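You operate a simulated robot arm through the tools that you are given. There is no shell and no other tool.

You are at the controls of a simulated robot arm. One attempt, no reset.

## Task
Set the controls near the top of the black table. At the end: the red screwdriver stands on top of the grey gland; the blue screwdriver is on the gold brass plate; the silver screw is turned to tight; the black screw is turned to tight; the copper screw is turned to tight; whatever was shut is shut again. Leave all else as you found it, and nothing knocked over.

Only the result counts: the job must be done as asked and must still hold three seconds after the hand-in. Knocking over, shifting, dropping, spilling or breaking anything else fails it.

## Robot
A 7-joint arm with a two-finger parallel gripper, fixed in place. Base frame: the origin is at the foot of the arm, x ahead of it, y to its left, z up; the work surface is at about z = 0. Readings come in m, degrees, newtons and seconds.
With the tool pointing down near the work surface it reaches from about 0.22 to 0.58 m from the base axis. Its first joint turns from -66.0 to 66.0 degrees. Payload 2.5 kg.
The TCP is the grasp point between the finger pads, 0.023 m short of the fingertips. In the tool frame z runs along the fingers and y along their closing line. Largest opening 0.094 m; finger width 0.038, thickness 0.01; the body of the gripper, 0.054 by 0.096 m, starts 0.039 m behind the TCP.
Orientation is that of the tool frame in the base frame, as a unit quaternion [w, x, y, z]. With the fingers straight down and closing along the base's y, the tool's x points along the base's -x, its y along +y and its z along -z.

## Interface
- The arm moves only by the tool arm_command. Its argument "steps" is a list of rows, each an object of numbers (a shift or turn left out is 0, a gripper value left out holds the last): "dx", "dy", "dz": the shift along the tool's x, y, z in units of 100 mm (1.0 is 100 mm); "ax", "ay", "az": the turn, a rotation vector about the tool's x, y, z in units of 90 degrees (1.0 is 90 degrees); "claw": the gripper command, from -1 (shut) to 1 (fully open), values between in proportion. In form: [{"dx": .., "dy": .., "dz": .., "ax": .., "ay": .., "az": .., "claw": ..}, ...]. A call has 1 to 20 rows; each row is the pose to reach, as a shift and turn from the pose commanded when the call began, along the tool's axes at that moment. A call with a number of a shift or a turn outside -1 to 1 is refused whole. Rows are played at 5 a second. More than 0.05 m and 8.6 degrees between two rows, or a gripper value outside its range, and nothing of the call is played. A pose out of reach is approached as far as the arm can. The call stops where the force on the tool passes 40 N (or 10 N more than at its start, if that is more) or the arm is blocked; 0.2 s more then pass. Each finger travels about 0.108 m/s and halts on what it meets, pressing with about 44 N; the grip force reading is that of the motor and also rises with nothing between the fingers. The clock runs only during rows and for 0.2 s after the last one: add rows that repeat a pose to give the fingers time. The reply holds the time, the measured pose of the TCP, the force on the tool along the base axes, the opening and the grip force, in the units named above and with some noise, with the torque about the TCP (base axes, N m) and any sound that the robot's microphone picked up.
- Cameras (640 x 400 px; columns grow to the right, rows downward): "scene" is fixed at [0.1132, -0.4034, 0.5465]; the picture's right is [0.87, -0.49, 0.00], its down [-0.31, -0.55, -0.78] and it looks along [0.38, 0.68, -0.63] (base axes); focal length 222 px, centre (320, 200). "wrist" rides on the gripper at [0.086, 0.016, -0.074] in the tool frame; the picture's right is [-0.18, 0.98, 0.00], its down [-0.58, -0.11, -0.81] and it looks along [-0.79, -0.15, 0.59] (tool axes); focal length 243 px, centre (320, 200). There is no depth. A picture from a camera that has moved, and an enlarged one, comes with that camera's place and axes in the base frame and with its lens. The place of the scene camera against the robot may be out by one fixed shift of up to 0.012 m in any direction.
- capture(camera): a new picture of that camera. It takes no simulated time.
- enlarge(camera, box): a new picture of the part [left, top, right, bottom] of that camera's present view, enlarged. It takes no simulated time.
- sign_off(): hands the job in; it is judged then, once.

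Nothing tells you positions but the pictures and the camera data. Unless the task says otherwise, let go and move clear before handing in.

The tools are called after "Emit:" as name(argument=value, ...) on one line, values as JSON. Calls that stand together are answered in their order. arm_command: Moves the arm, as the interface text tells. Its arguments: {"type":"object","properties":{"steps":{"type":"array","items":{"type":"object","properties":{"dx":{"type":"number"},"dy":{"type":"number"},"dz":{"type":"number"},"ax":{"type":"number"},"ay":{"type":"number"},"az":{"type":"number"},"claw":{"type":"number"}}}}},"required":["steps"]} The other tools are called the same way: capture (camera) takes a picture; enlarge (camera, box) takes an enlarged picture of a part of a camera's view; sign_off () hands the job in.

At the start:

```text
clock: 0.0
tcp_pos: [0.327, 0.253, 0.359]
ee_rot: [0.0, 0.0, 1.0, 0.0]
wrist_force: [0.5, 0.2, -0.6]
moment: [-0.02, -0.01, 0.02]
width: 0.0941
grasp_force: 0.1
```

scene: 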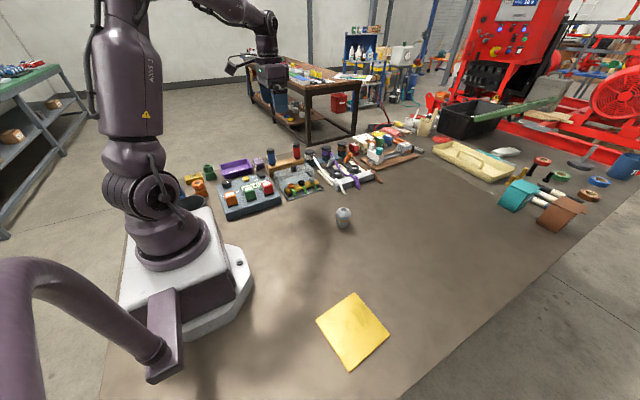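
wrist: 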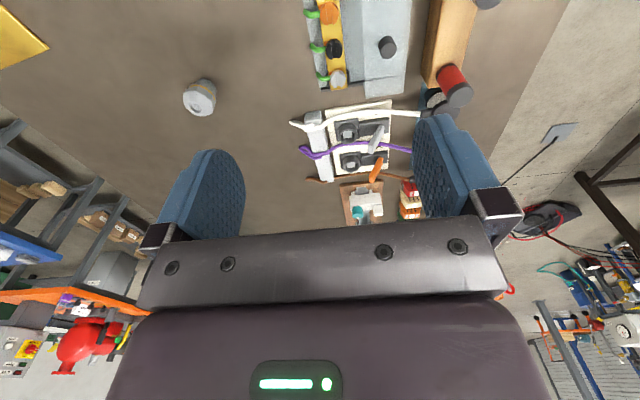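

I see a work surface with several fixtures along the arm's left side, a grey gland standing alone and a gold plate near the camera. I will enlarge parts of the view to identify the screws, screwdrivers and anything shut.

Emit:
enlarge(camera="scene", box=[170, 130, 310, 220])

Emit:
enlarge(camera="scene", box=[290, 110, 440, 210])

Emit:
enlarge(camera="wrist", box=[260, 0, 500, 230])

Emit:
enlarge(camera="scene", box=[420, 120, 640, 260])

```text
4.44 times, centred on (240, 175) of scene
camera zoom: at [0.1132, -0.4034, 0.5465], right [0.87, -0.49, 0.0], down [-0.31, -0.55, -0.78], along [0.38, 0.68, -0.63], focal length 988 px, centre (676, 311)
```

zoom: 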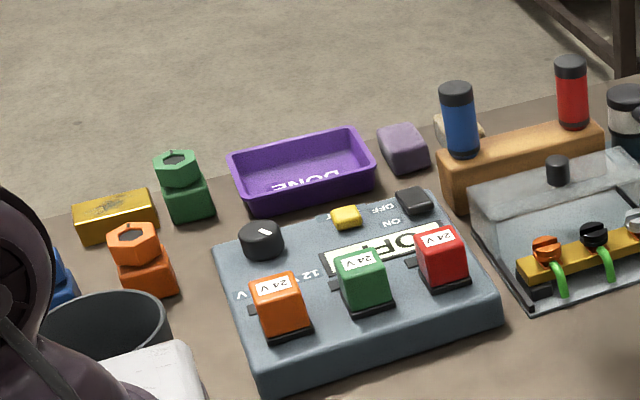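

```text
4.00 times, centred on (365, 160) of scene
camera zoom: at [0.1132, -0.4034, 0.5465], right [0.87, -0.49, 0.0], down [-0.31, -0.55, -0.78], along [0.38, 0.68, -0.63], focal length 890 px, centre (140, 360)
```

zoom: 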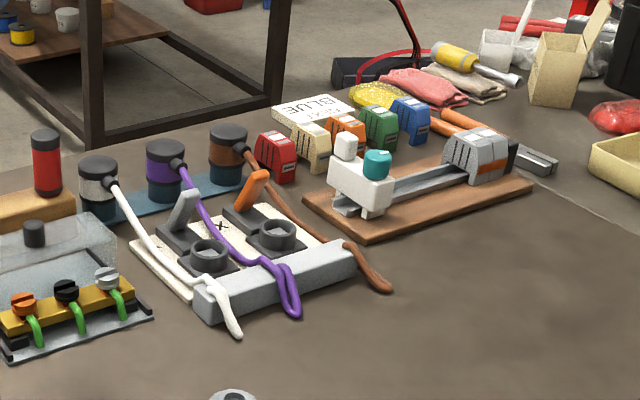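

```text
1.74 times, centred on (380, 115) of wrist
camera zoom: at [0.2404, 0.2698, 0.4333], right [0.18, 0.98, 0.0], down [0.58, -0.11, 0.81], along [0.79, -0.15, -0.59], focal length 422 px, centre (216, 348)
```

zoom: 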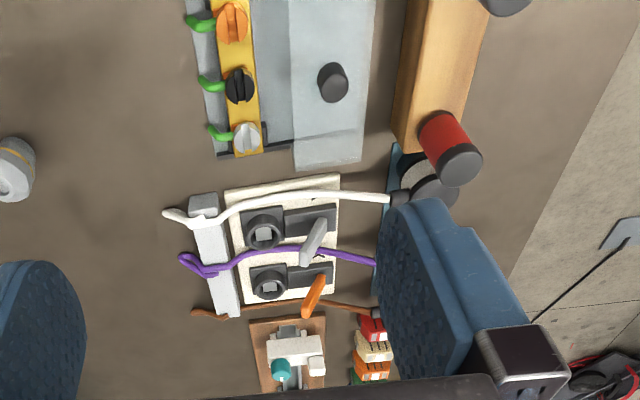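

```text
2.86 times, centred on (530, 190) of scene
camera zoom: at [0.1132, -0.4034, 0.5465], right [0.87, -0.49, 0.0], down [-0.31, -0.55, -0.78], along [0.38, 0.68, -0.63], focal length 635 px, centre (-280, 229)
```

zoom: 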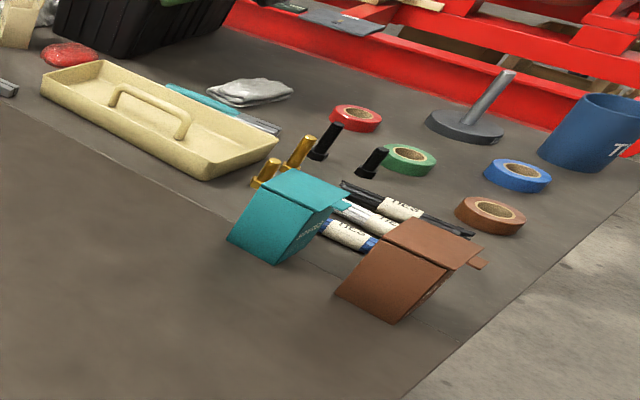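

The terminal block with orange/copper, black and silver screws sits next to a wooden rack with the blue and red screwdrivers. I will look closer at each of these.

Emit:
enlarge(camera="scene", box=[270, 150, 330, 205])

Emit:
enlarge(camera="scene", box=[315, 190, 375, 240])

Emit:
enlarge(camera="wrist", box=[290, 0, 420, 95])

Emit:
enlarge(camera="scene", box=[290, 280, 410, 380])

Emit:
enlarge(camera="wrist", box=[150, 50, 250, 130])

```text
7.27 times, centred on (300, 178) of scene
camera zoom: at [0.1132, -0.4034, 0.5465], right [0.87, -0.49, 0.0], down [-0.31, -0.55, -0.78], along [0.38, 0.68, -0.63], focal length 1617 px, centre (466, 364)
```

zoom: 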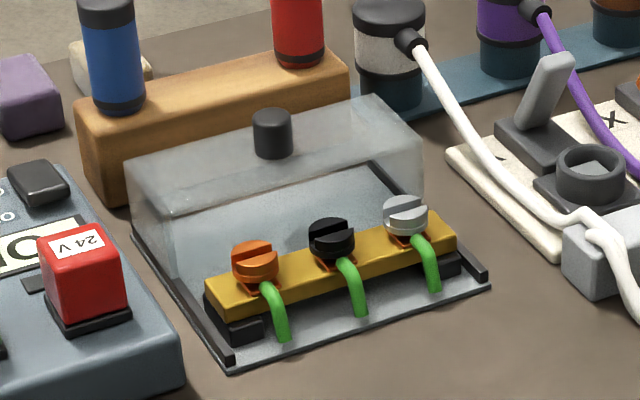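

```text
8.00 times, centred on (345, 215) of scene
camera zoom: at [0.1132, -0.4034, 0.5465], right [0.87, -0.49, 0.0], down [-0.31, -0.55, -0.78], along [0.38, 0.68, -0.63], focal length 1779 px, centre (120, 80)
```

zoom: 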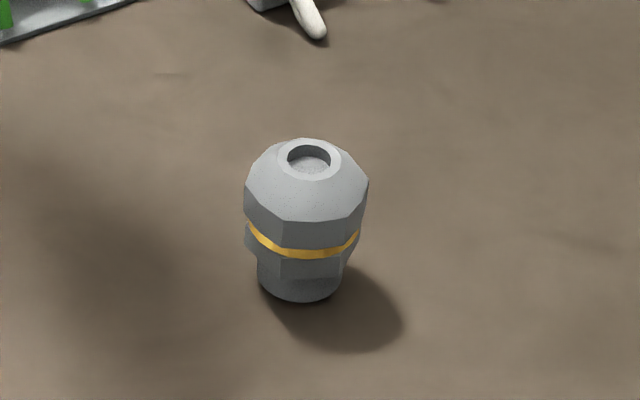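

```text
4.21 times, centred on (355, 48) of wrist
camera zoom: at [0.2404, 0.2698, 0.4333], right [0.18, 0.98, 0.0], down [0.58, -0.11, 0.81], along [0.79, -0.15, -0.59], focal length 1022 px, centre (173, 842)
```

zoom: 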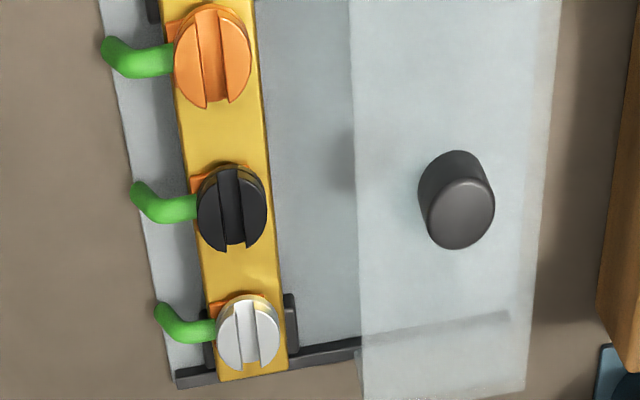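

```text
4.00 times, centred on (350, 330) of scene
camera zoom: at [0.1132, -0.4034, 0.5465], right [0.87, -0.49, 0.0], down [-0.31, -0.55, -0.78], along [0.38, 0.68, -0.63], focal length 890 px, centre (200, -320)
```

zoom: 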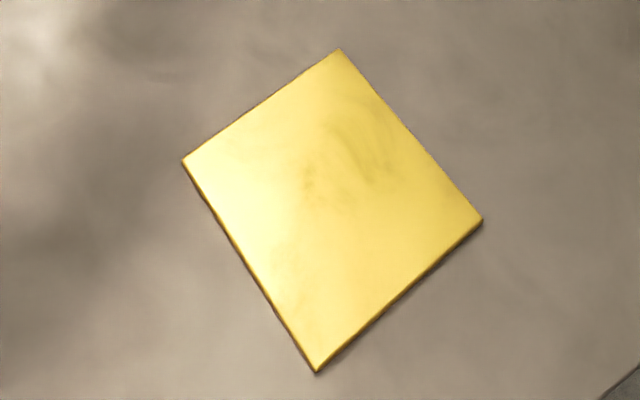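

```text
5.00 times, centred on (200, 90) of wrist
camera zoom: at [0.2404, 0.2698, 0.4333], right [0.18, 0.98, 0.0], down [0.58, -0.11, 0.81], along [0.79, -0.15, -0.59], focal length 1213 px, centre (920, 750)
```

zoom: 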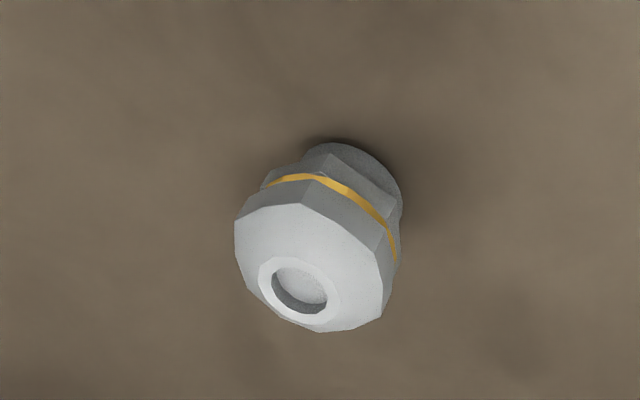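

The terminal block (screws at about x 0.36/0.40/0.45, y 0.26) has its clear cover slid back, and the drivers stand in the rack at about y 0.43. I will lower the hand part way to view the block from nearer.

Emit:
arm_command(steps=[{"dx": 0.2, "dz": 0.35}, {"dx": 0.4, "dz": 0.7}, {"dx": 0.5, "dz": 1.0}, {"dx": 0.5, "dz": 1.0}])

```text
clock: 1.0
tcp_pos: [0.2801, 0.2532, 0.2587]
ee_rot: [0.0, 0.0, 1.0, 0.0]
wrist_force: [-1.0, 0.4, 0.1]
moment: [0.03, -0.02, 0.0]
width: 0.094
grasp_force: 0.0
```

Emit:
capture(camera="wrist")

Emit:
enlarge(camera="wrist", box=[240, 0, 420, 120])

```text
taken
camera wrist: at [0.1944, 0.2715, 0.3327], right [0.18, 0.98, 0.0], down [0.58, -0.11, 0.81], along [0.79, -0.15, -0.59], focal length 243 px, centre (320, 200)
```

wrist: 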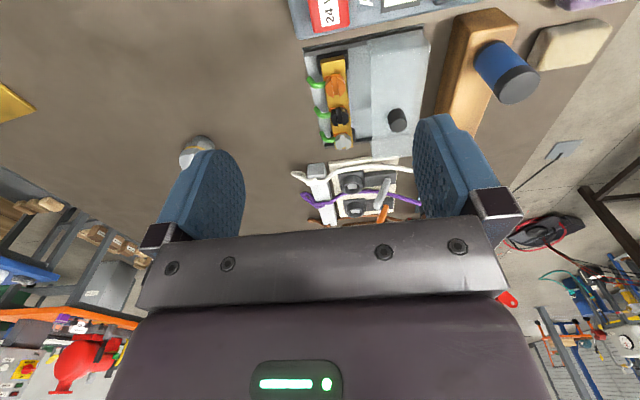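

```text
3.33 times, centred on (330, 60) of wrist
camera zoom: at [0.1944, 0.2715, 0.3327], right [0.18, 0.98, 0.0], down [0.58, -0.11, 0.81], along [0.79, -0.15, -0.59], focal length 809 px, centre (287, 667)
```

zoom: 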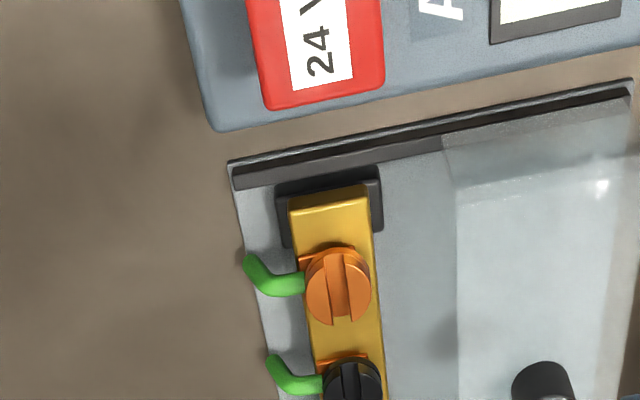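

The copper screw head triangulates to about (0.354, 0.261, 0.040). I will go down and back a bit so the screws are centred in the wrist view.

Emit:
arm_command(steps=[{"dx": 0.15, "dy": 0.0, "dz": 0.4}, {"dx": 0.3, "dy": 0.05, "dz": 0.8}, {"dx": 0.3, "dy": 0.05, "dz": 0.8}])

Emit:
capture(camera="wrist")

Emit:
enlarge(camera="wrist", box=[270, 110, 430, 210])

```text
clock: 1.8
tcp_pos: [0.2504, 0.2593, 0.1803]
ee_rot: [0.0, 0.0, 1.0, 0.0]
wrist_force: [0.3, 0.3, 1.1]
moment: [-0.01, 0.0, 0.0]
width: 0.0939
grasp_force: 0.1
```

```text
taken
camera wrist: at [0.1627, 0.2763, 0.2545], right [0.18, 0.98, 0.0], down [0.58, -0.11, 0.81], along [0.79, -0.15, -0.59], focal length 243 px, centre (320, 200)
```

wrist: 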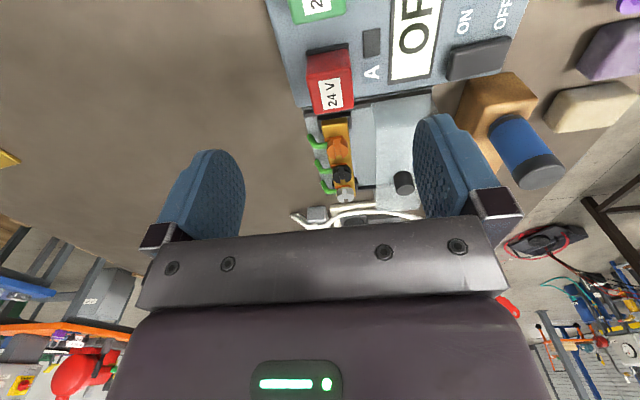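

```text
4.00 times, centred on (350, 160) of wrist
camera zoom: at [0.1627, 0.2763, 0.2545], right [0.18, 0.98, 0.0], down [0.58, -0.11, 0.81], along [0.79, -0.15, -0.59], focal length 970 px, centre (200, 360)
```

zoom: 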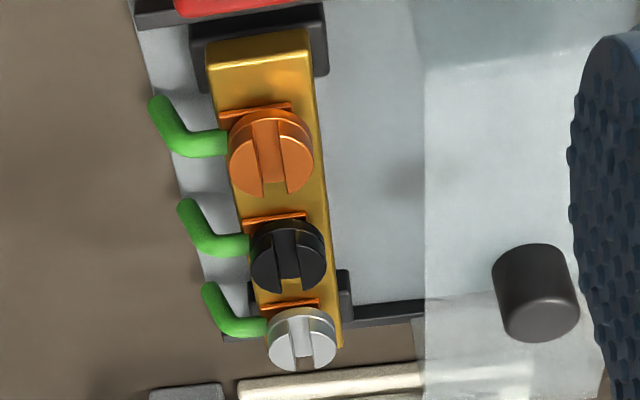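

All three heads line up along y≈0.261 with tops at z≈0.041, spaced about 44 mm; the cover front is at y≈0.303, with its knob top at z≈0.076. I will narrow the fingers and come over the copper screw at a safe height.

Emit:
arm_command(steps=[{"dx": -0.3, "dz": 0.1, "claw": -0.05}, {"dx": -0.6, "dz": 0.2, "claw": -0.05}, {"dx": -0.85, "dz": 0.35, "claw": -0.05}, {"dx": -1.0, "dz": 0.5, "claw": -0.05}, {"dx": -1.0, "dz": 0.5, "claw": -0.05}, {"dx": -1.0, "dz": 0.5, "claw": -0.05}])

Emit:
capture(camera="wrist")

Emit:
capture(camera="scene")

```text
clock: 3.2
tcp_pos: [0.3467, 0.2578, 0.129]
ee_rot: [0.0, 0.0, 1.0, 0.0]
wrist_force: [0.6, 0.0, 0.3]
moment: [0.03, 0.04, -0.01]
width: 0.0445
grasp_force: 0.1
```

```text
taken
camera wrist: at [0.2602, 0.2745, 0.2023], right [0.18, 0.98, 0.0], down [0.58, -0.11, 0.81], along [0.79, -0.15, -0.59], focal length 243 px, centre (320, 200)
```

wrist: 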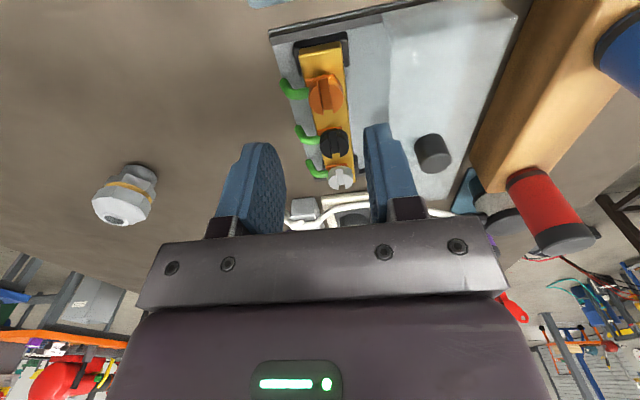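

```text
taken
```

scene: 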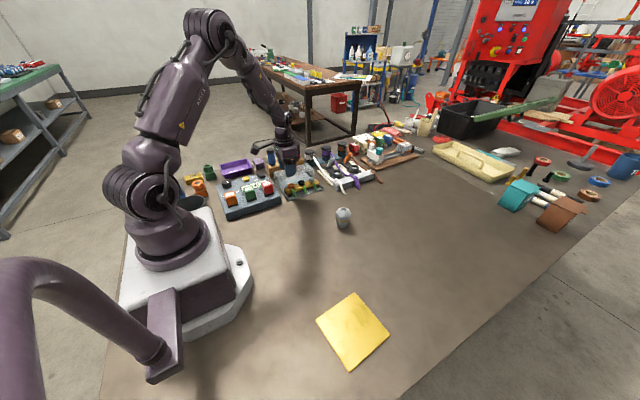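

The view agrees with my estimate of the copper screw. I will take a close-up for fine alignment before descending.

Emit:
enlarge(camera="wrist", box=[250, 30, 410, 210])

```text
2.22 times, centred on (330, 120) of wrist
camera zoom: at [0.2602, 0.2745, 0.2023], right [0.18, 0.98, 0.0], down [0.58, -0.11, 0.81], along [0.79, -0.15, -0.59], focal length 539 px, centre (298, 378)
```

zoom: 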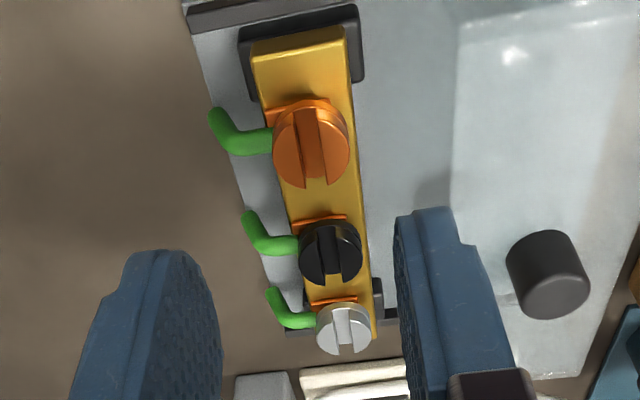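

Copper head centre is about (0.3545, 0.261), 24 mm across. I will centre and descend so the fingertips are level with the underside of the head.

Emit:
arm_command(steps=[{"dx": -0.083, "dy": 0.023, "dz": 0.1, "claw": -0.05}, {"dx": -0.083, "dy": 0.023, "dz": 0.3, "claw": -0.05}, {"dx": -0.083, "dy": 0.023, "dz": 0.5, "claw": -0.05}, {"dx": -0.083, "dy": 0.023, "dz": 0.62, "claw": -0.05}, {"dx": -0.083, "dy": 0.023, "dz": 0.62, "claw": -0.05}])

Emit:
capture(camera="wrist")

Emit:
enlarge(camera="wrist", box=[240, 100, 400, 240])

```text
clock: 4.4
tcp_pos: [0.3538, 0.2602, 0.0665]
ee_rot: [0.0, -0.001, 1.0, 0.001]
wrist_force: [0.3, 0.5, -0.9]
moment: [-0.01, 0.0, 0.0]
width: 0.0446
grasp_force: 0.1
```

```text
taken
camera wrist: at [0.2668, 0.279, 0.1397], right [0.18, 0.98, 0.0], down [0.58, -0.11, 0.81], along [0.79, -0.15, -0.59], focal length 243 px, centre (320, 200)
```

wrist: 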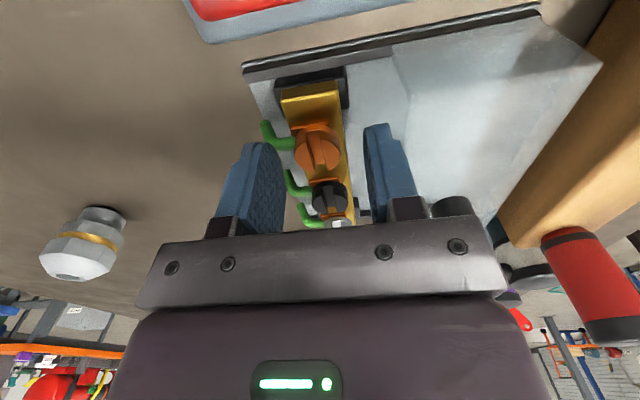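

```text
2.86 times, centred on (320, 170) of wrist
camera zoom: at [0.2668, 0.279, 0.1397], right [0.18, 0.98, 0.0], down [0.58, -0.11, 0.81], along [0.79, -0.15, -0.59], focal length 693 px, centre (320, 286)
```

zoom: 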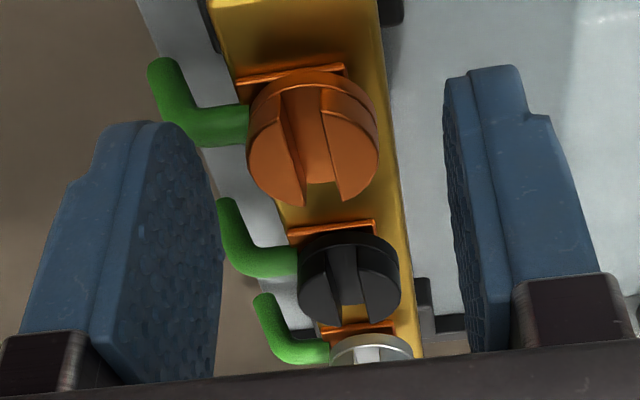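

The copper head is between the fingers. I will lower about 9 mm and close on it, then check the grip.

Emit:
arm_command(steps=[{"dy": -0.008, "dz": 0.05, "claw": -0.05}, {"dy": -0.008, "dz": 0.095, "claw": -0.05}, {"dy": -0.008, "dz": 0.095, "claw": -0.3}, {"dy": -0.008, "dz": 0.095, "claw": -0.6}, {"dy": -0.008, "dz": 0.095, "claw": -0.6}])

Emit:
enlarge(camera="wrist", box=[240, 100, 400, 240])

Emit:
enlarge(camera="scene", box=[260, 150, 330, 210])

```text
clock: 5.6
tcp_pos: [0.3551, 0.2592, 0.0567]
ee_rot: [0.0, 0.001, 1.0, -0.002]
wrist_force: [0.4, -10.2, 3.2]
moment: [-0.15, 0.35, 0.0]
width: 0.0247
grasp_force: 45.1
```

```text
2.86 times, centred on (320, 170) of wrist
camera zoom: at [0.2687, 0.2775, 0.1314], right [0.19, 0.98, 0.0], down [0.58, -0.11, 0.81], along [0.79, -0.15, -0.59], focal length 693 px, centre (320, 286)
```

zoom: 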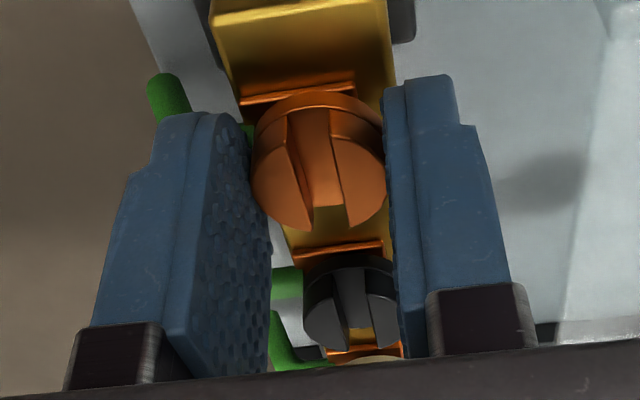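

```text
6.67 times, centred on (295, 180) of scene
camera zoom: at [0.1132, -0.4034, 0.5465], right [0.87, -0.49, 0.0], down [-0.31, -0.55, -0.78], along [0.38, 0.68, -0.63], focal length 1482 px, centre (487, 333)
```

zoom: 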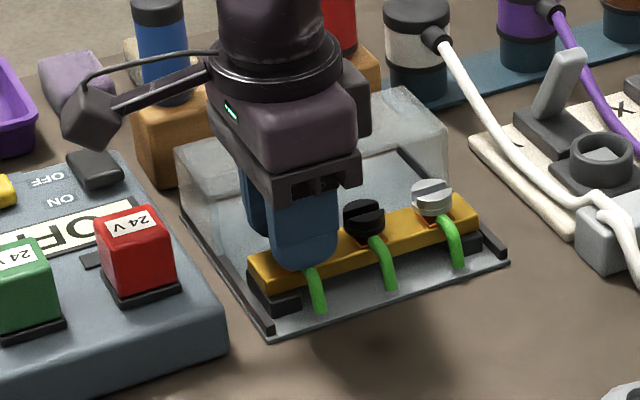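

The grip on the copper head is firm (24.7 mm). I will turn clockwise from above (positive about the down-pointing tool z) in a small first move and watch the moment.

Emit:
arm_command(steps=[{"dy": -0.01, "az": 0.07, "claw": -0.6}, {"dy": -0.01, "az": 0.14, "claw": -0.6}, {"dy": -0.01, "az": 0.21, "claw": -0.6}, {"dy": -0.01, "az": 0.28, "claw": -0.6}, {"dy": -0.01, "az": 0.28, "claw": -0.6}])

Emit:
enlarge(camera="wrist", box=[240, 100, 400, 240])

```text
clock: 6.8
tcp_pos: [0.355, 0.2597, 0.0572]
ee_rot: [0.0, 0.218, 0.976, 0.002]
wrist_force: [8.1, 17.1, -24.8]
moment: [-0.16, -0.79, 0.0]
width: 0.0246
grasp_force: 44.7
```

```text
2.86 times, centred on (320, 170) of wrist
camera zoom: at [0.2835, 0.3123, 0.1317], right [0.59, 0.81, 0.0], down [0.48, -0.35, 0.81], along [0.65, -0.47, -0.59], focal length 693 px, centre (320, 286)
```

zoom: 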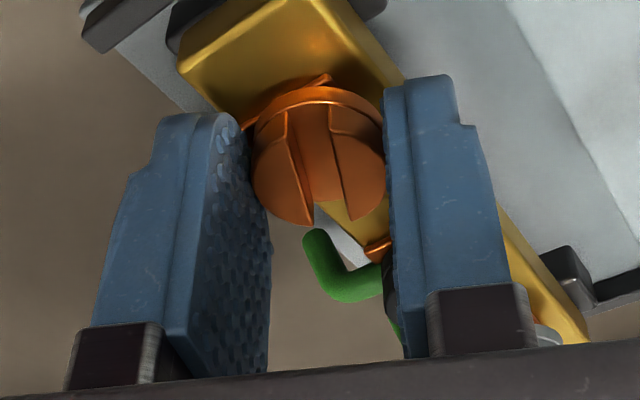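

The screw turns with the hand and the pull on the tool is downward, so the head is going down as it turns, meaning this is the tightening direction. I will lower slightly to relieve the force and continue turning.

Emit:
arm_command(steps=[{"dz": 0.015, "claw": -0.6}, {"dz": 0.015, "claw": -0.6}])

```text
clock: 7.4
tcp_pos: [0.3544, 0.2595, 0.0565]
ee_rot: [0.0, 0.217, 0.976, 0.002]
wrist_force: [-0.3, 16.7, 3.2]
moment: [0.07, -0.48, 0.02]
width: 0.0247
grasp_force: 45.3
```

Force is relieved after following down by 1.5 mm. I will continue turning while descending at the same rate.

Emit:
arm_command(steps=[{"dy": 0.006, "dz": 0.003, "az": 0.07, "claw": -0.6}, {"dy": 0.006, "dz": 0.006, "az": 0.14, "claw": -0.6}, {"dy": 0.006, "dz": 0.01, "az": 0.21, "claw": -0.6}, {"dy": 0.006, "dz": 0.013, "az": 0.28, "claw": -0.6}, {"dy": 0.006, "dz": 0.013, "az": 0.28, "claw": -0.6}])

Emit:
enlarge(camera="wrist", box=[240, 100, 400, 240])

```text
clock: 8.6
tcp_pos: [0.356, 0.2589, 0.0553]
ee_rot: [0.0, 0.427, 0.904, 0.001]
wrist_force: [-10.6, 9.4, 27.8]
moment: [0.3, 0.4, -0.01]
width: 0.0247
grasp_force: 44.7
```

```text
2.86 times, centred on (320, 170) of wrist
camera zoom: at [0.3132, 0.3373, 0.13], right [0.88, 0.48, 0.0], down [0.29, -0.52, 0.81], along [0.39, -0.7, -0.59], focal length 693 px, centre (320, 286)
```

zoom: 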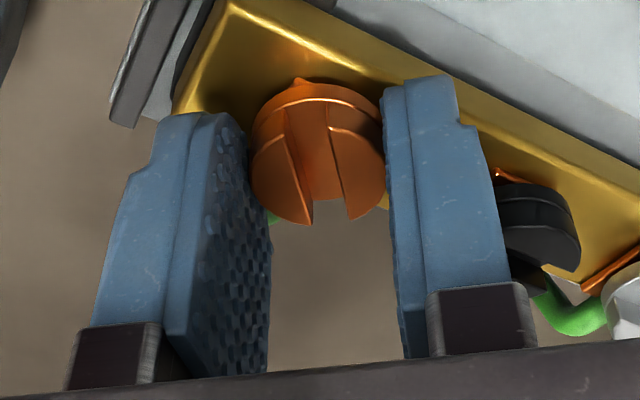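

This time the force went upward, so the head doesn't descend steadily; I will raise back 1.4 mm and continue turning at constant height.

Emit:
arm_command(steps=[{"dz": -0.014, "claw": -0.6}, {"dz": -0.014, "az": 0.05, "claw": -0.6}, {"dz": -0.014, "az": 0.1, "claw": -0.6}, {"dz": -0.014, "az": 0.15, "claw": -0.6}, {"dz": -0.014, "az": 0.15, "claw": -0.6}])

```text
clock: 9.8
tcp_pos: [0.3548, 0.2582, 0.0564]
ee_rot: [-0.002, 0.529, 0.848, -0.001]
wrist_force: [7.8, 24.2, -25.6]
moment: [0.23, -0.15, 0.03]
width: 0.0247
grasp_force: 44.7
```

The pull is downward again at 64° of turn. I will lower 1.2 mm without turning to see how the force responds.

Emit:
arm_command(steps=[{"dz": 0.012, "claw": -0.6}, {"dz": 0.012, "claw": -0.6}, {"dz": 0.012, "claw": -0.6}])

```text
clock: 10.6
tcp_pos: [0.3544, 0.2596, 0.0565]
ee_rot: [-0.001, 0.529, 0.848, 0.001]
wrist_force: [3.2, 18.4, -2.6]
moment: [0.57, 0.16, -0.06]
width: 0.0251
grasp_force: 45.0
```

Force is relieved. I will keep turning in small steps at this height and watch both moment and sound.

Emit:
arm_command(steps=[{"az": 0.05, "claw": -0.6}, {"az": 0.1, "claw": -0.6}, {"az": 0.15, "claw": -0.6}, {"az": 0.15, "claw": -0.6}])

Emit:
enlarge(camera="wrist", box=[240, 100, 400, 240])

Emit:
enlarge(camera="scene", box=[260, 150, 330, 210])

```text
clock: 11.6
tcp_pos: [0.3543, 0.2587, 0.0556]
ee_rot: [-0.001, 0.626, 0.78, -0.001]
wrist_force: [-13.3, 9.4, 24.3]
moment: [0.81, 0.39, 0.04]
width: 0.0244
grasp_force: 45.0
```

```text
2.86 times, centred on (320, 170) of wrist
camera zoom: at [0.3528, 0.348, 0.13], right [1.0, 0.03, 0.0], down [0.02, -0.59, 0.81], along [0.03, -0.81, -0.59], focal length 693 px, centre (320, 286)
```

zoom: 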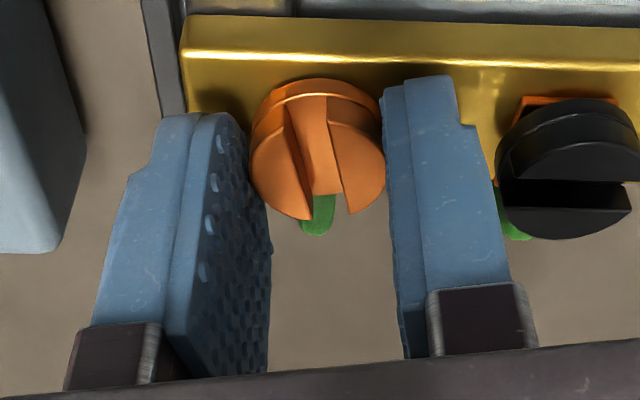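

```text
6.67 times, centred on (295, 180) of scene
camera zoom: at [0.1132, -0.4035, 0.5464], right [0.87, -0.49, 0.0], down [-0.31, -0.55, -0.78], along [0.38, 0.68, -0.63], focal length 1482 px, centre (487, 333)
```

zoom: 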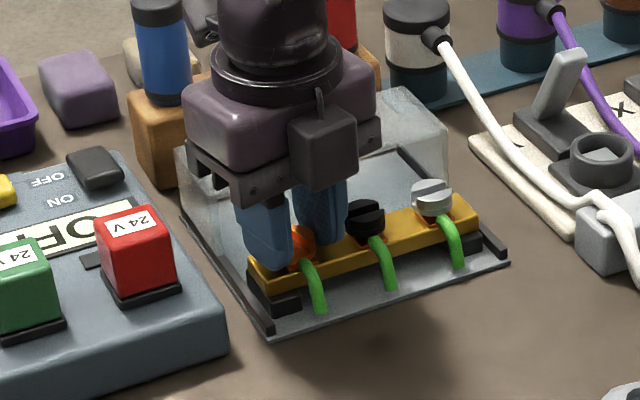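

The copper head now looks about 3 mm lower than the black one, so clockwise is indeed tightening. I will continue turning without changing height.

Emit:
arm_command(steps=[{"az": 0.05, "claw": -0.6}, {"az": 0.1, "claw": -0.6}, {"az": 0.15, "claw": -0.6}, {"az": 0.2, "claw": -0.6}, {"az": 0.2, "claw": -0.6}])

Emit:
enlarge(camera="wrist", box=[240, 100, 400, 240])

```text
clock: 12.8
tcp_pos: [0.3545, 0.2578, 0.0533]
ee_rot: [-0.001, 0.74, 0.673, -0.002]
wrist_force: [-18.9, 2.1, 20.3]
moment: [0.48, 0.2, 0.07]
width: 0.0245
grasp_force: 44.9
```

```text
2.86 times, centred on (320, 170) of wrist
camera zoom: at [0.38, 0.3439, 0.1282], right [0.96, -0.28, 0.0], down [-0.16, -0.57, 0.81], along [-0.23, -0.78, -0.59], focal length 693 px, centre (320, 286)
```

zoom: 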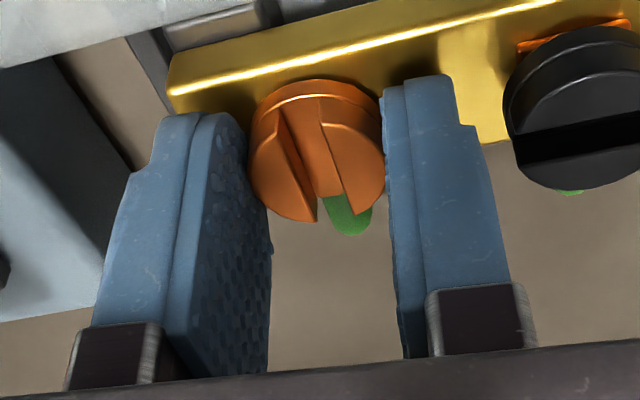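

At 95° the slot seems to lag the fingers slightly, which may mean the end stop is near. I will turn a little more and compare.

Emit:
arm_command(steps=[{"az": 0.05, "claw": -0.6}, {"az": 0.1, "claw": -0.6}, {"az": 0.1, "claw": -0.6}])

Emit:
enlarge(camera="wrist", box=[240, 100, 400, 240])

```text
clock: 13.6
tcp_pos: [0.3538, 0.2573, 0.0531]
ee_rot: [0.001, 0.791, 0.612, -0.003]
wrist_force: [-15.8, -3.3, 1.6]
moment: [-0.62, 0.22, 0.55]
width: 0.0245
grasp_force: 45.1
```

```text
2.86 times, centred on (320, 170) of wrist
camera zoom: at [0.3923, 0.3386, 0.1273], right [0.91, -0.42, 0.0], down [-0.25, -0.53, 0.81], along [-0.34, -0.73, -0.59], focal length 693 px, centre (320, 286)
```

zoom: 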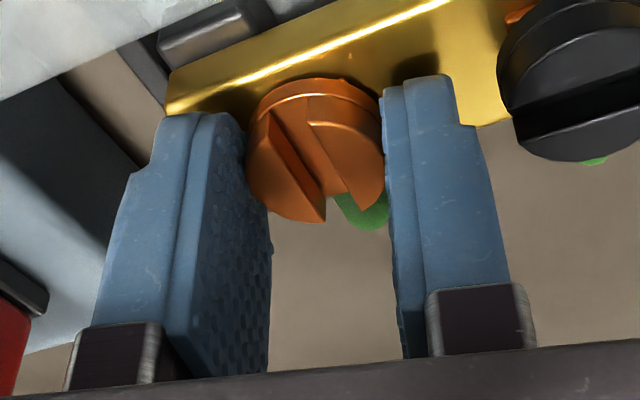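

The slot now lags and the moment about z is 0.55 Nm, so the copper screw has hit its stop after about 90°. I will let go, lift clear and inspect.

Emit:
arm_command(steps=[{"claw": -0.24}, {"claw": -0.24}, {"claw": -0.24}, {"dz": -0.2, "claw": -0.24}, {"dz": -0.5, "claw": -0.24}, {"dz": -0.7, "claw": -0.24}, {"dz": -0.7, "az": -0.08, "claw": -0.24}, {"dz": -0.7, "az": -0.16, "claw": -0.24}])

Emit:
capture(camera="wrist")

Emit:
enlarge(camera="scene", box=[260, 150, 330, 210])

```text
clock: 15.4
tcp_pos: [0.3561, 0.2588, 0.125]
ee_rot: [0.0, 0.707, 0.707, 0.0]
wrist_force: [-0.7, 1.1, 0.1]
moment: [-0.01, 0.03, -0.02]
width: 0.0356
grasp_force: 0.0
```

```text
taken
camera wrist: at [0.3714, 0.346, 0.199], right [0.98, -0.18, 0.0], down [-0.11, -0.58, 0.81], along [-0.15, -0.79, -0.59], focal length 243 px, centre (320, 200)
```

wrist: 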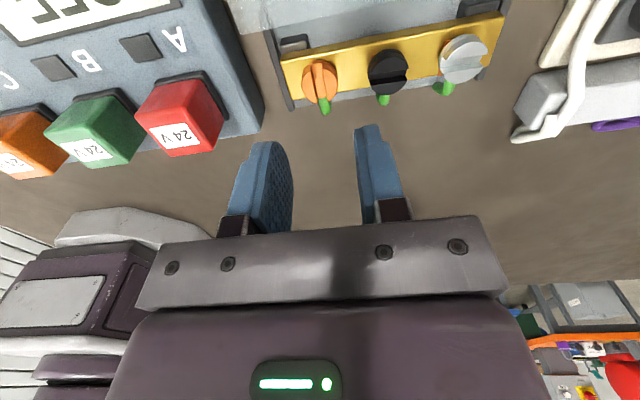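

```text
6.67 times, centred on (295, 180) of scene
camera zoom: at [0.1132, -0.4034, 0.5465], right [0.87, -0.49, 0.0], down [-0.31, -0.55, -0.78], along [0.38, 0.68, -0.63], focal length 1482 px, centre (487, 333)
```

zoom: 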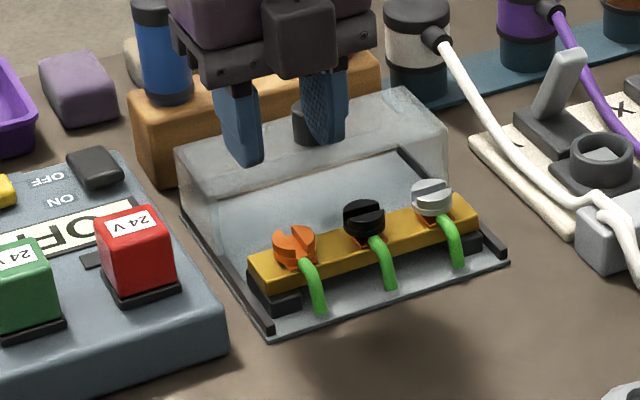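

The copper head is lower with its slot turned a quarter. I will rotate the hand back to its original yaw and move over the black screw.

Emit:
arm_command(steps=[{"dy": 0.1, "dx": 0.01, "az": -0.09}, {"dy": 0.2, "dx": 0.01, "az": -0.18}, {"dy": 0.3, "dx": 0.01, "az": -0.27}, {"dy": 0.4, "dx": 0.01, "az": -0.36}, {"dy": 0.43, "dx": 0.01, "az": -0.45}, {"dy": 0.43, "dx": 0.01, "az": -0.54}, {"dy": 0.43, "dx": 0.01, "az": -0.63}, {"dy": 0.43, "dx": 0.01, "az": -0.72}, {"dy": 0.43, "dx": 0.01, "az": -0.81}, {"dy": 0.43, "dx": 0.01, "az": -0.9}, {"dy": 0.43, "dx": 0.01, "az": -0.96}, {"dy": 0.43, "dx": 0.01, "az": -1.0, "claw": -0.05}, {"dy": 0.43, "dx": 0.01, "az": -1.0, "claw": -0.05}])

Emit:
capture(camera="wrist")

Emit:
enlarge(camera="wrist", box=[250, 30, 410, 210])

```text
clock: 18.2
tcp_pos: [0.3968, 0.2595, 0.1246]
ee_rot: [0.0, -0.001, 1.0, 0.0]
wrist_force: [0.1, 0.3, 0.3]
moment: [-0.02, -0.05, 0.0]
width: 0.0446
grasp_force: 0.0
```

```text
taken
camera wrist: at [0.3115, 0.2764, 0.1994], right [0.18, 0.98, 0.0], down [0.58, -0.11, 0.81], along [0.79, -0.15, -0.59], focal length 243 px, centre (320, 200)
```

wrist: 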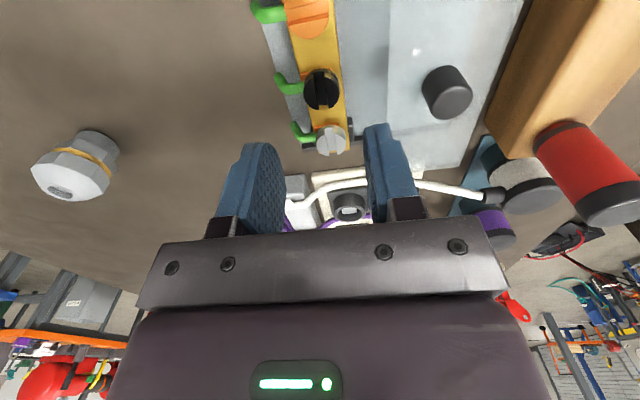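

```text
2.22 times, centred on (330, 120) of wrist
camera zoom: at [0.3115, 0.2764, 0.1994], right [0.18, 0.98, 0.0], down [0.58, -0.11, 0.81], along [0.79, -0.15, -0.59], focal length 539 px, centre (298, 378)
```

zoom: 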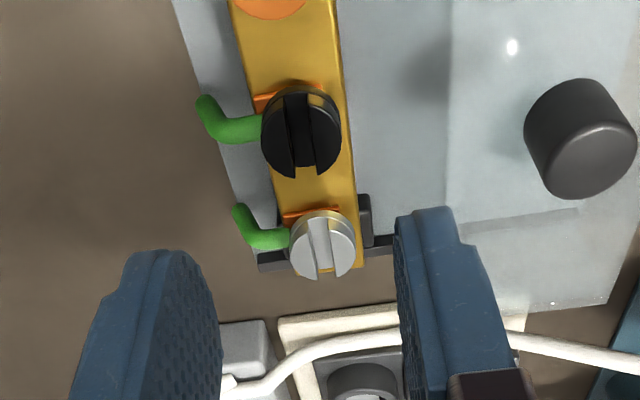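

Black head is centred within about 2.5 mm in x. I will shift, descend to the same grip height and close.

Emit:
arm_command(steps=[{"dx": -0.025, "dz": 0.2, "claw": -0.05}, {"dx": -0.025, "dz": 0.4, "claw": -0.05}, {"dx": -0.025, "dz": 0.6, "claw": -0.05}, {"dx": -0.025, "dz": 0.68, "claw": -0.05}, {"dx": -0.025, "dz": 0.68, "claw": -0.05}, {"dx": -0.025, "dz": 0.68, "claw": -0.3}, {"dx": -0.025, "dz": 0.68, "claw": -0.6}, {"dx": -0.025, "dz": 0.68, "claw": -0.6}])

Emit:
enlarge(camera="wrist", box=[240, 100, 400, 240])

```text
clock: 20.0
tcp_pos: [0.4019, 0.2605, 0.0558]
ee_rot: [0.0, 0.0, 1.0, 0.001]
wrist_force: [5.5, 6.6, -7.3]
moment: [0.06, 0.16, 0.03]
width: 0.0252
grasp_force: 44.9
```

```text
2.86 times, centred on (320, 170) of wrist
camera zoom: at [0.3147, 0.277, 0.1301], right [0.18, 0.98, 0.0], down [0.58, -0.11, 0.81], along [0.79, -0.15, -0.59], focal length 693 px, centre (320, 286)
```

zoom: 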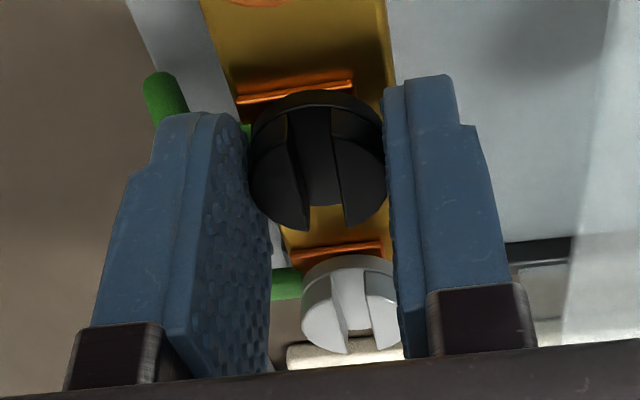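

The black head is gripped well. I will turn it clockwise in one sweep while following down about 3 mm.

Emit:
arm_command(steps=[{"dz": 0.002, "az": 0.07, "claw": -0.6}, {"dz": 0.005, "az": 0.14, "claw": -0.6}, {"dz": 0.008, "az": 0.21, "claw": -0.6}, {"dz": 0.011, "az": 0.28, "claw": -0.6}, {"dz": 0.014, "az": 0.35, "claw": -0.6}, {"dz": 0.016, "az": 0.42, "claw": -0.6}, {"dz": 0.018, "az": 0.49, "claw": -0.6}, {"dz": 0.02, "az": 0.56, "claw": -0.6}, {"dz": 0.022, "az": 0.63, "claw": -0.6}, {"dz": 0.024, "az": 0.7, "claw": -0.6}, {"dz": 0.026, "az": 0.77, "claw": -0.6}, {"dz": 0.028, "az": 0.84, "claw": -0.6}, {"dz": 0.03, "az": 0.91, "claw": -0.6}, {"dz": 0.03, "az": 0.91, "claw": -0.6}])

Emit:
enlarge(camera="wrist", box=[240, 100, 400, 240])

```text
clock: 23.0
tcp_pos: [0.399, 0.2587, 0.0533]
ee_rot: [-0.001, 0.656, 0.755, -0.002]
wrist_force: [-20.3, -9.5, 26.7]
moment: [-0.33, 0.24, 0.03]
width: 0.0246
grasp_force: 45.4
```

```text
2.86 times, centred on (320, 170) of wrist
camera zoom: at [0.4048, 0.3484, 0.1273], right [1.0, -0.05, 0.0], down [-0.02, -0.59, 0.81], along [-0.04, -0.81, -0.59], focal length 693 px, centre (320, 286)
```

zoom: 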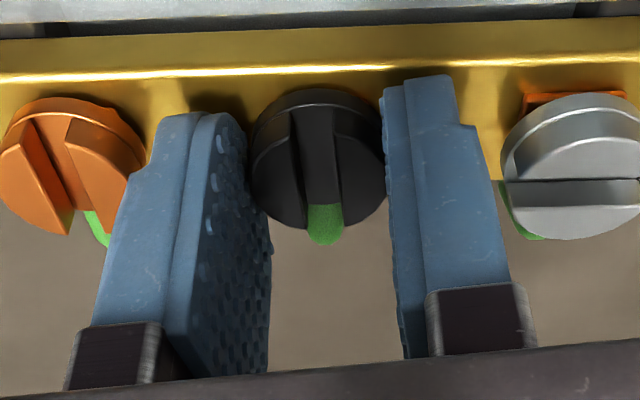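

The black screw has turned about 82° and still moves with the fingers. I will continue to the stop.

Emit:
arm_command(steps=[{"az": 0.06, "claw": -0.6}, {"az": 0.12, "claw": -0.6}, {"az": 0.18, "claw": -0.6}, {"az": 0.24, "claw": -0.6}, {"az": 0.28, "claw": -0.6}, {"az": 0.28, "claw": -0.6}])

Emit:
enlarge(camera="wrist", box=[240, 100, 400, 240])

```text
clock: 24.4
tcp_pos: [0.401, 0.2593, 0.0533]
ee_rot: [0.0, 0.805, 0.594, -0.002]
wrist_force: [-6.1, 2.6, -21.0]
moment: [0.27, -0.09, 0.29]
width: 0.025
grasp_force: 45.1
```

```text
2.86 times, centred on (320, 170) of wrist
camera zoom: at [0.4416, 0.3387, 0.1266], right [0.88, -0.47, 0.0], down [-0.27, -0.52, 0.81], along [-0.38, -0.71, -0.59], focal length 693 px, centre (320, 286)
```

zoom: 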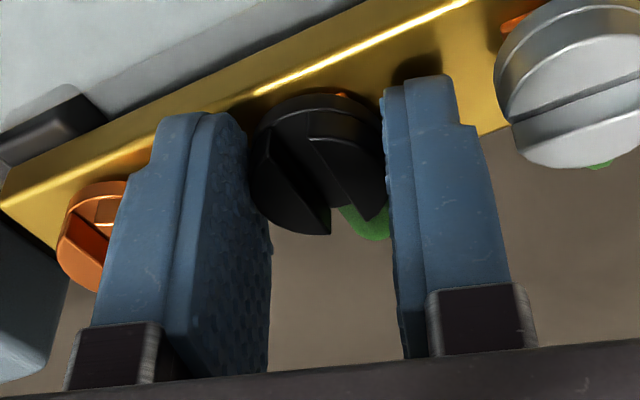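

The black slot now lags the fingers, so it is at its stop. I will release, lift, and move towards the silver screw.

Emit:
arm_command(steps=[{"claw": -0.24}, {"claw": -0.24}, {"claw": -0.24}, {"dz": -0.2, "claw": -0.24}, {"dz": -0.5, "claw": -0.24}, {"dz": -0.7, "claw": -0.24}, {"dz": -0.7, "az": -0.08, "claw": -0.24}, {"dz": -0.7, "az": -0.16, "claw": -0.24}, {"dz": -0.7, "az": -0.19, "claw": -0.24}, {"dz": -0.7, "az": -0.19, "claw": -0.24}])

Emit:
capture(camera="wrist")

Emit:
enlarge(camera="wrist", box=[220, 20, 500, 140])

```text
clock: 26.6
tcp_pos: [0.4012, 0.2584, 0.1236]
ee_rot: [0.0, 0.707, 0.707, 0.0]
wrist_force: [-0.5, 0.4, 0.5]
moment: [-0.03, -0.01, 0.03]
width: 0.0354
grasp_force: 0.0
```

```text
taken
camera wrist: at [0.4176, 0.3471, 0.1986], right [0.98, -0.18, 0.0], down [-0.11, -0.58, 0.81], along [-0.15, -0.79, -0.59], focal length 243 px, centre (320, 200)
```

wrist: 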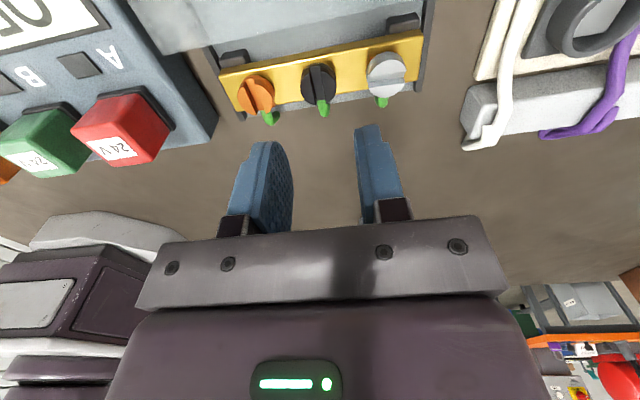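

```text
2.29 times, centred on (360, 80) of wrist
camera zoom: at [0.4176, 0.3471, 0.1986], right [0.98, -0.18, 0.0], down [-0.11, -0.58, 0.81], along [-0.15, -0.79, -0.59], focal length 555 px, centre (229, 474)
```

zoom: 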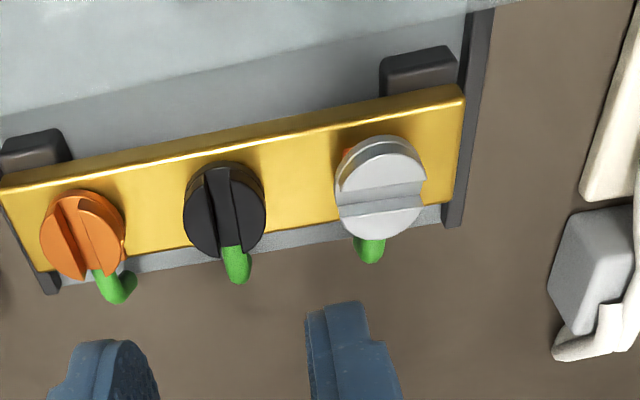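

Copper and black both sit low with slots aligned a quarter turn round. Next I rotate back and move over the silver screw at about (0.445, 0.261).

Emit:
arm_command(steps=[{"dy": 0.1, "dx": 0.01, "az": -0.09}, {"dy": 0.2, "dx": 0.01, "az": -0.18}, {"dy": 0.3, "dx": 0.01, "az": -0.27}, {"dy": 0.4, "dx": 0.01, "az": -0.36}, {"dy": 0.437, "dx": 0.01, "az": -0.45}, {"dy": 0.437, "dx": 0.01, "az": -0.54}, {"dy": 0.437, "dx": 0.01, "az": -0.63}, {"dy": 0.437, "dx": 0.01, "az": -0.72}, {"dy": 0.437, "dx": 0.01, "az": -0.81}, {"dy": 0.437, "dx": 0.01, "az": -0.9}, {"dy": 0.437, "dx": 0.01, "az": -0.96}, {"dy": 0.437, "dx": 0.01, "az": -1.0, "claw": -0.05}, {"dy": 0.437, "dx": 0.01, "az": -1.0, "claw": -0.05}])

Emit:
enlarge(camera="wrist", box=[250, 30, 410, 210])

```text
clock: 29.4
tcp_pos: [0.4456, 0.2601, 0.1238]
ee_rot: [0.0, -0.001, 1.0, 0.0]
wrist_force: [-0.3, -0.8, -0.5]
moment: [-0.02, 0.03, 0.02]
width: 0.0448
grasp_force: 0.0
```

```text
2.22 times, centred on (330, 120) of wrist
camera zoom: at [0.3587, 0.277, 0.198], right [0.18, 0.98, 0.0], down [0.58, -0.11, 0.81], along [0.79, -0.15, -0.59], focal length 539 px, centre (298, 378)
```

zoom: 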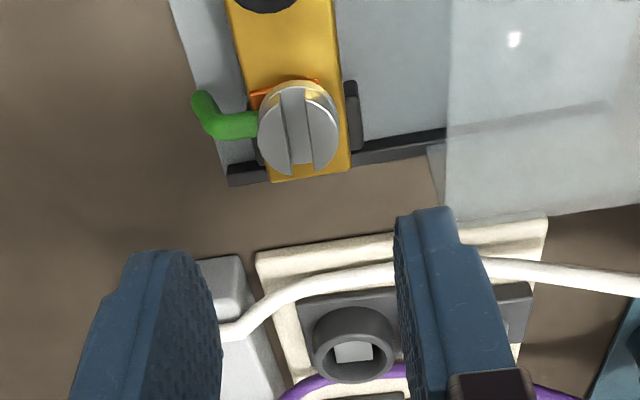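

The silver head is directly under the hand. I will descend and grip it.

Emit:
arm_command(steps=[{"dz": 0.2, "claw": -0.05}, {"dz": 0.4, "claw": -0.05}, {"dz": 0.6, "claw": -0.05}, {"dz": 0.675, "claw": -0.05}, {"dz": 0.675, "claw": -0.05}, {"dz": 0.675, "claw": -0.3}, {"dz": 0.675, "claw": -0.6}, {"dz": 0.675, "claw": -0.6}])

Emit:
enlarge(camera="wrist", box=[240, 100, 400, 240])

Emit:
enlarge(camera="scene", box=[260, 140, 360, 210])

```text
clock: 31.2
tcp_pos: [0.4457, 0.2584, 0.0558]
ee_rot: [0.0, 0.0, 1.0, -0.001]
wrist_force: [-0.2, -3.3, -0.7]
moment: [-0.08, -0.06, 0.03]
width: 0.0247
grasp_force: 45.8
```

```text
2.86 times, centred on (320, 170) of wrist
camera zoom: at [0.3589, 0.2773, 0.1299], right [0.18, 0.98, 0.0], down [0.58, -0.11, 0.81], along [0.79, -0.15, -0.59], focal length 693 px, centre (320, 286)
```

zoom: 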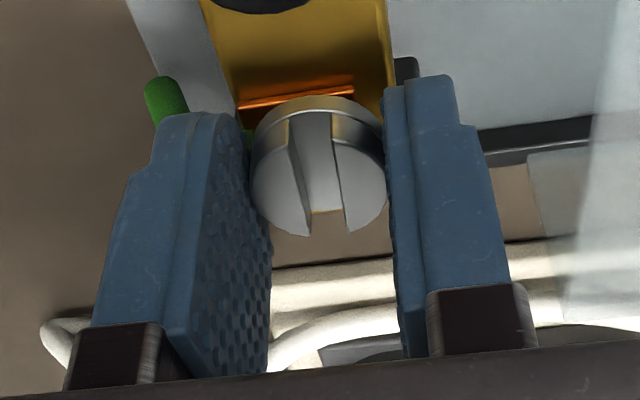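

```text
5.71 times, centred on (310, 175) of scene
camera zoom: at [0.1132, -0.4034, 0.5465], right [0.87, -0.49, 0.0], down [-0.31, -0.55, -0.78], along [0.38, 0.68, -0.63], focal length 1271 px, centre (377, 343)
```

zoom: 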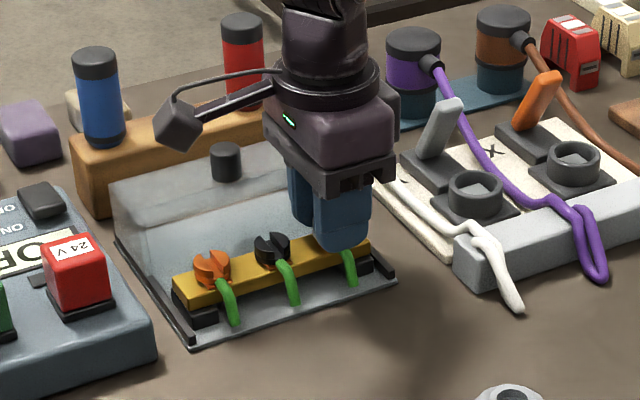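

Gripped silver at the same height. I will turn it clockwise following down as before.

Emit:
arm_command(steps=[{"dz": 0.002, "az": 0.07, "claw": -0.6}, {"dz": 0.005, "az": 0.14, "claw": -0.6}, {"dz": 0.008, "az": 0.21, "claw": -0.6}, {"dz": 0.011, "az": 0.28, "claw": -0.6}, {"dz": 0.014, "az": 0.35, "claw": -0.6}, {"dz": 0.016, "az": 0.42, "claw": -0.6}, {"dz": 0.018, "az": 0.49, "claw": -0.6}, {"dz": 0.02, "az": 0.56, "claw": -0.6}, {"dz": 0.022, "az": 0.63, "claw": -0.6}, {"dz": 0.024, "az": 0.7, "claw": -0.6}, {"dz": 0.026, "az": 0.77, "claw": -0.6}, {"dz": 0.028, "az": 0.84, "claw": -0.6}, {"dz": 0.03, "az": 0.91, "claw": -0.6}, {"dz": 0.03, "az": 0.91, "claw": -0.6}])

Emit:
enlarge(camera="wrist", box=[240, 100, 400, 240])

```text
clock: 34.2
tcp_pos: [0.4444, 0.261, 0.0539]
ee_rot: [0.001, 0.656, 0.755, 0.001]
wrist_force: [-3.5, -11.6, 26.7]
moment: [-0.3, 0.17, -0.02]
width: 0.025
grasp_force: 45.1
```

```text
2.86 times, centred on (320, 170) of wrist
camera zoom: at [0.449, 0.3494, 0.1286], right [1.0, -0.05, 0.0], down [-0.03, -0.59, 0.81], along [-0.04, -0.81, -0.59], focal length 693 px, centre (320, 286)
```

zoom: 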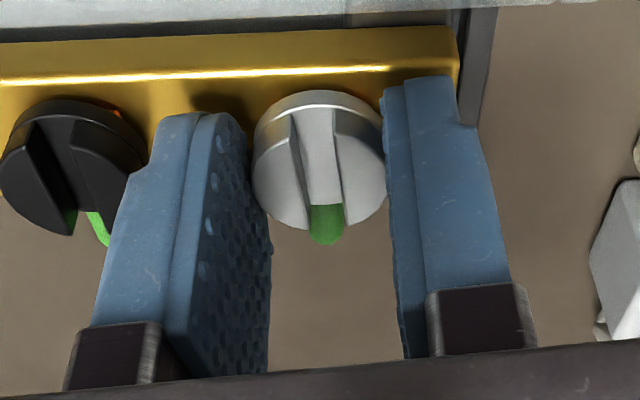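

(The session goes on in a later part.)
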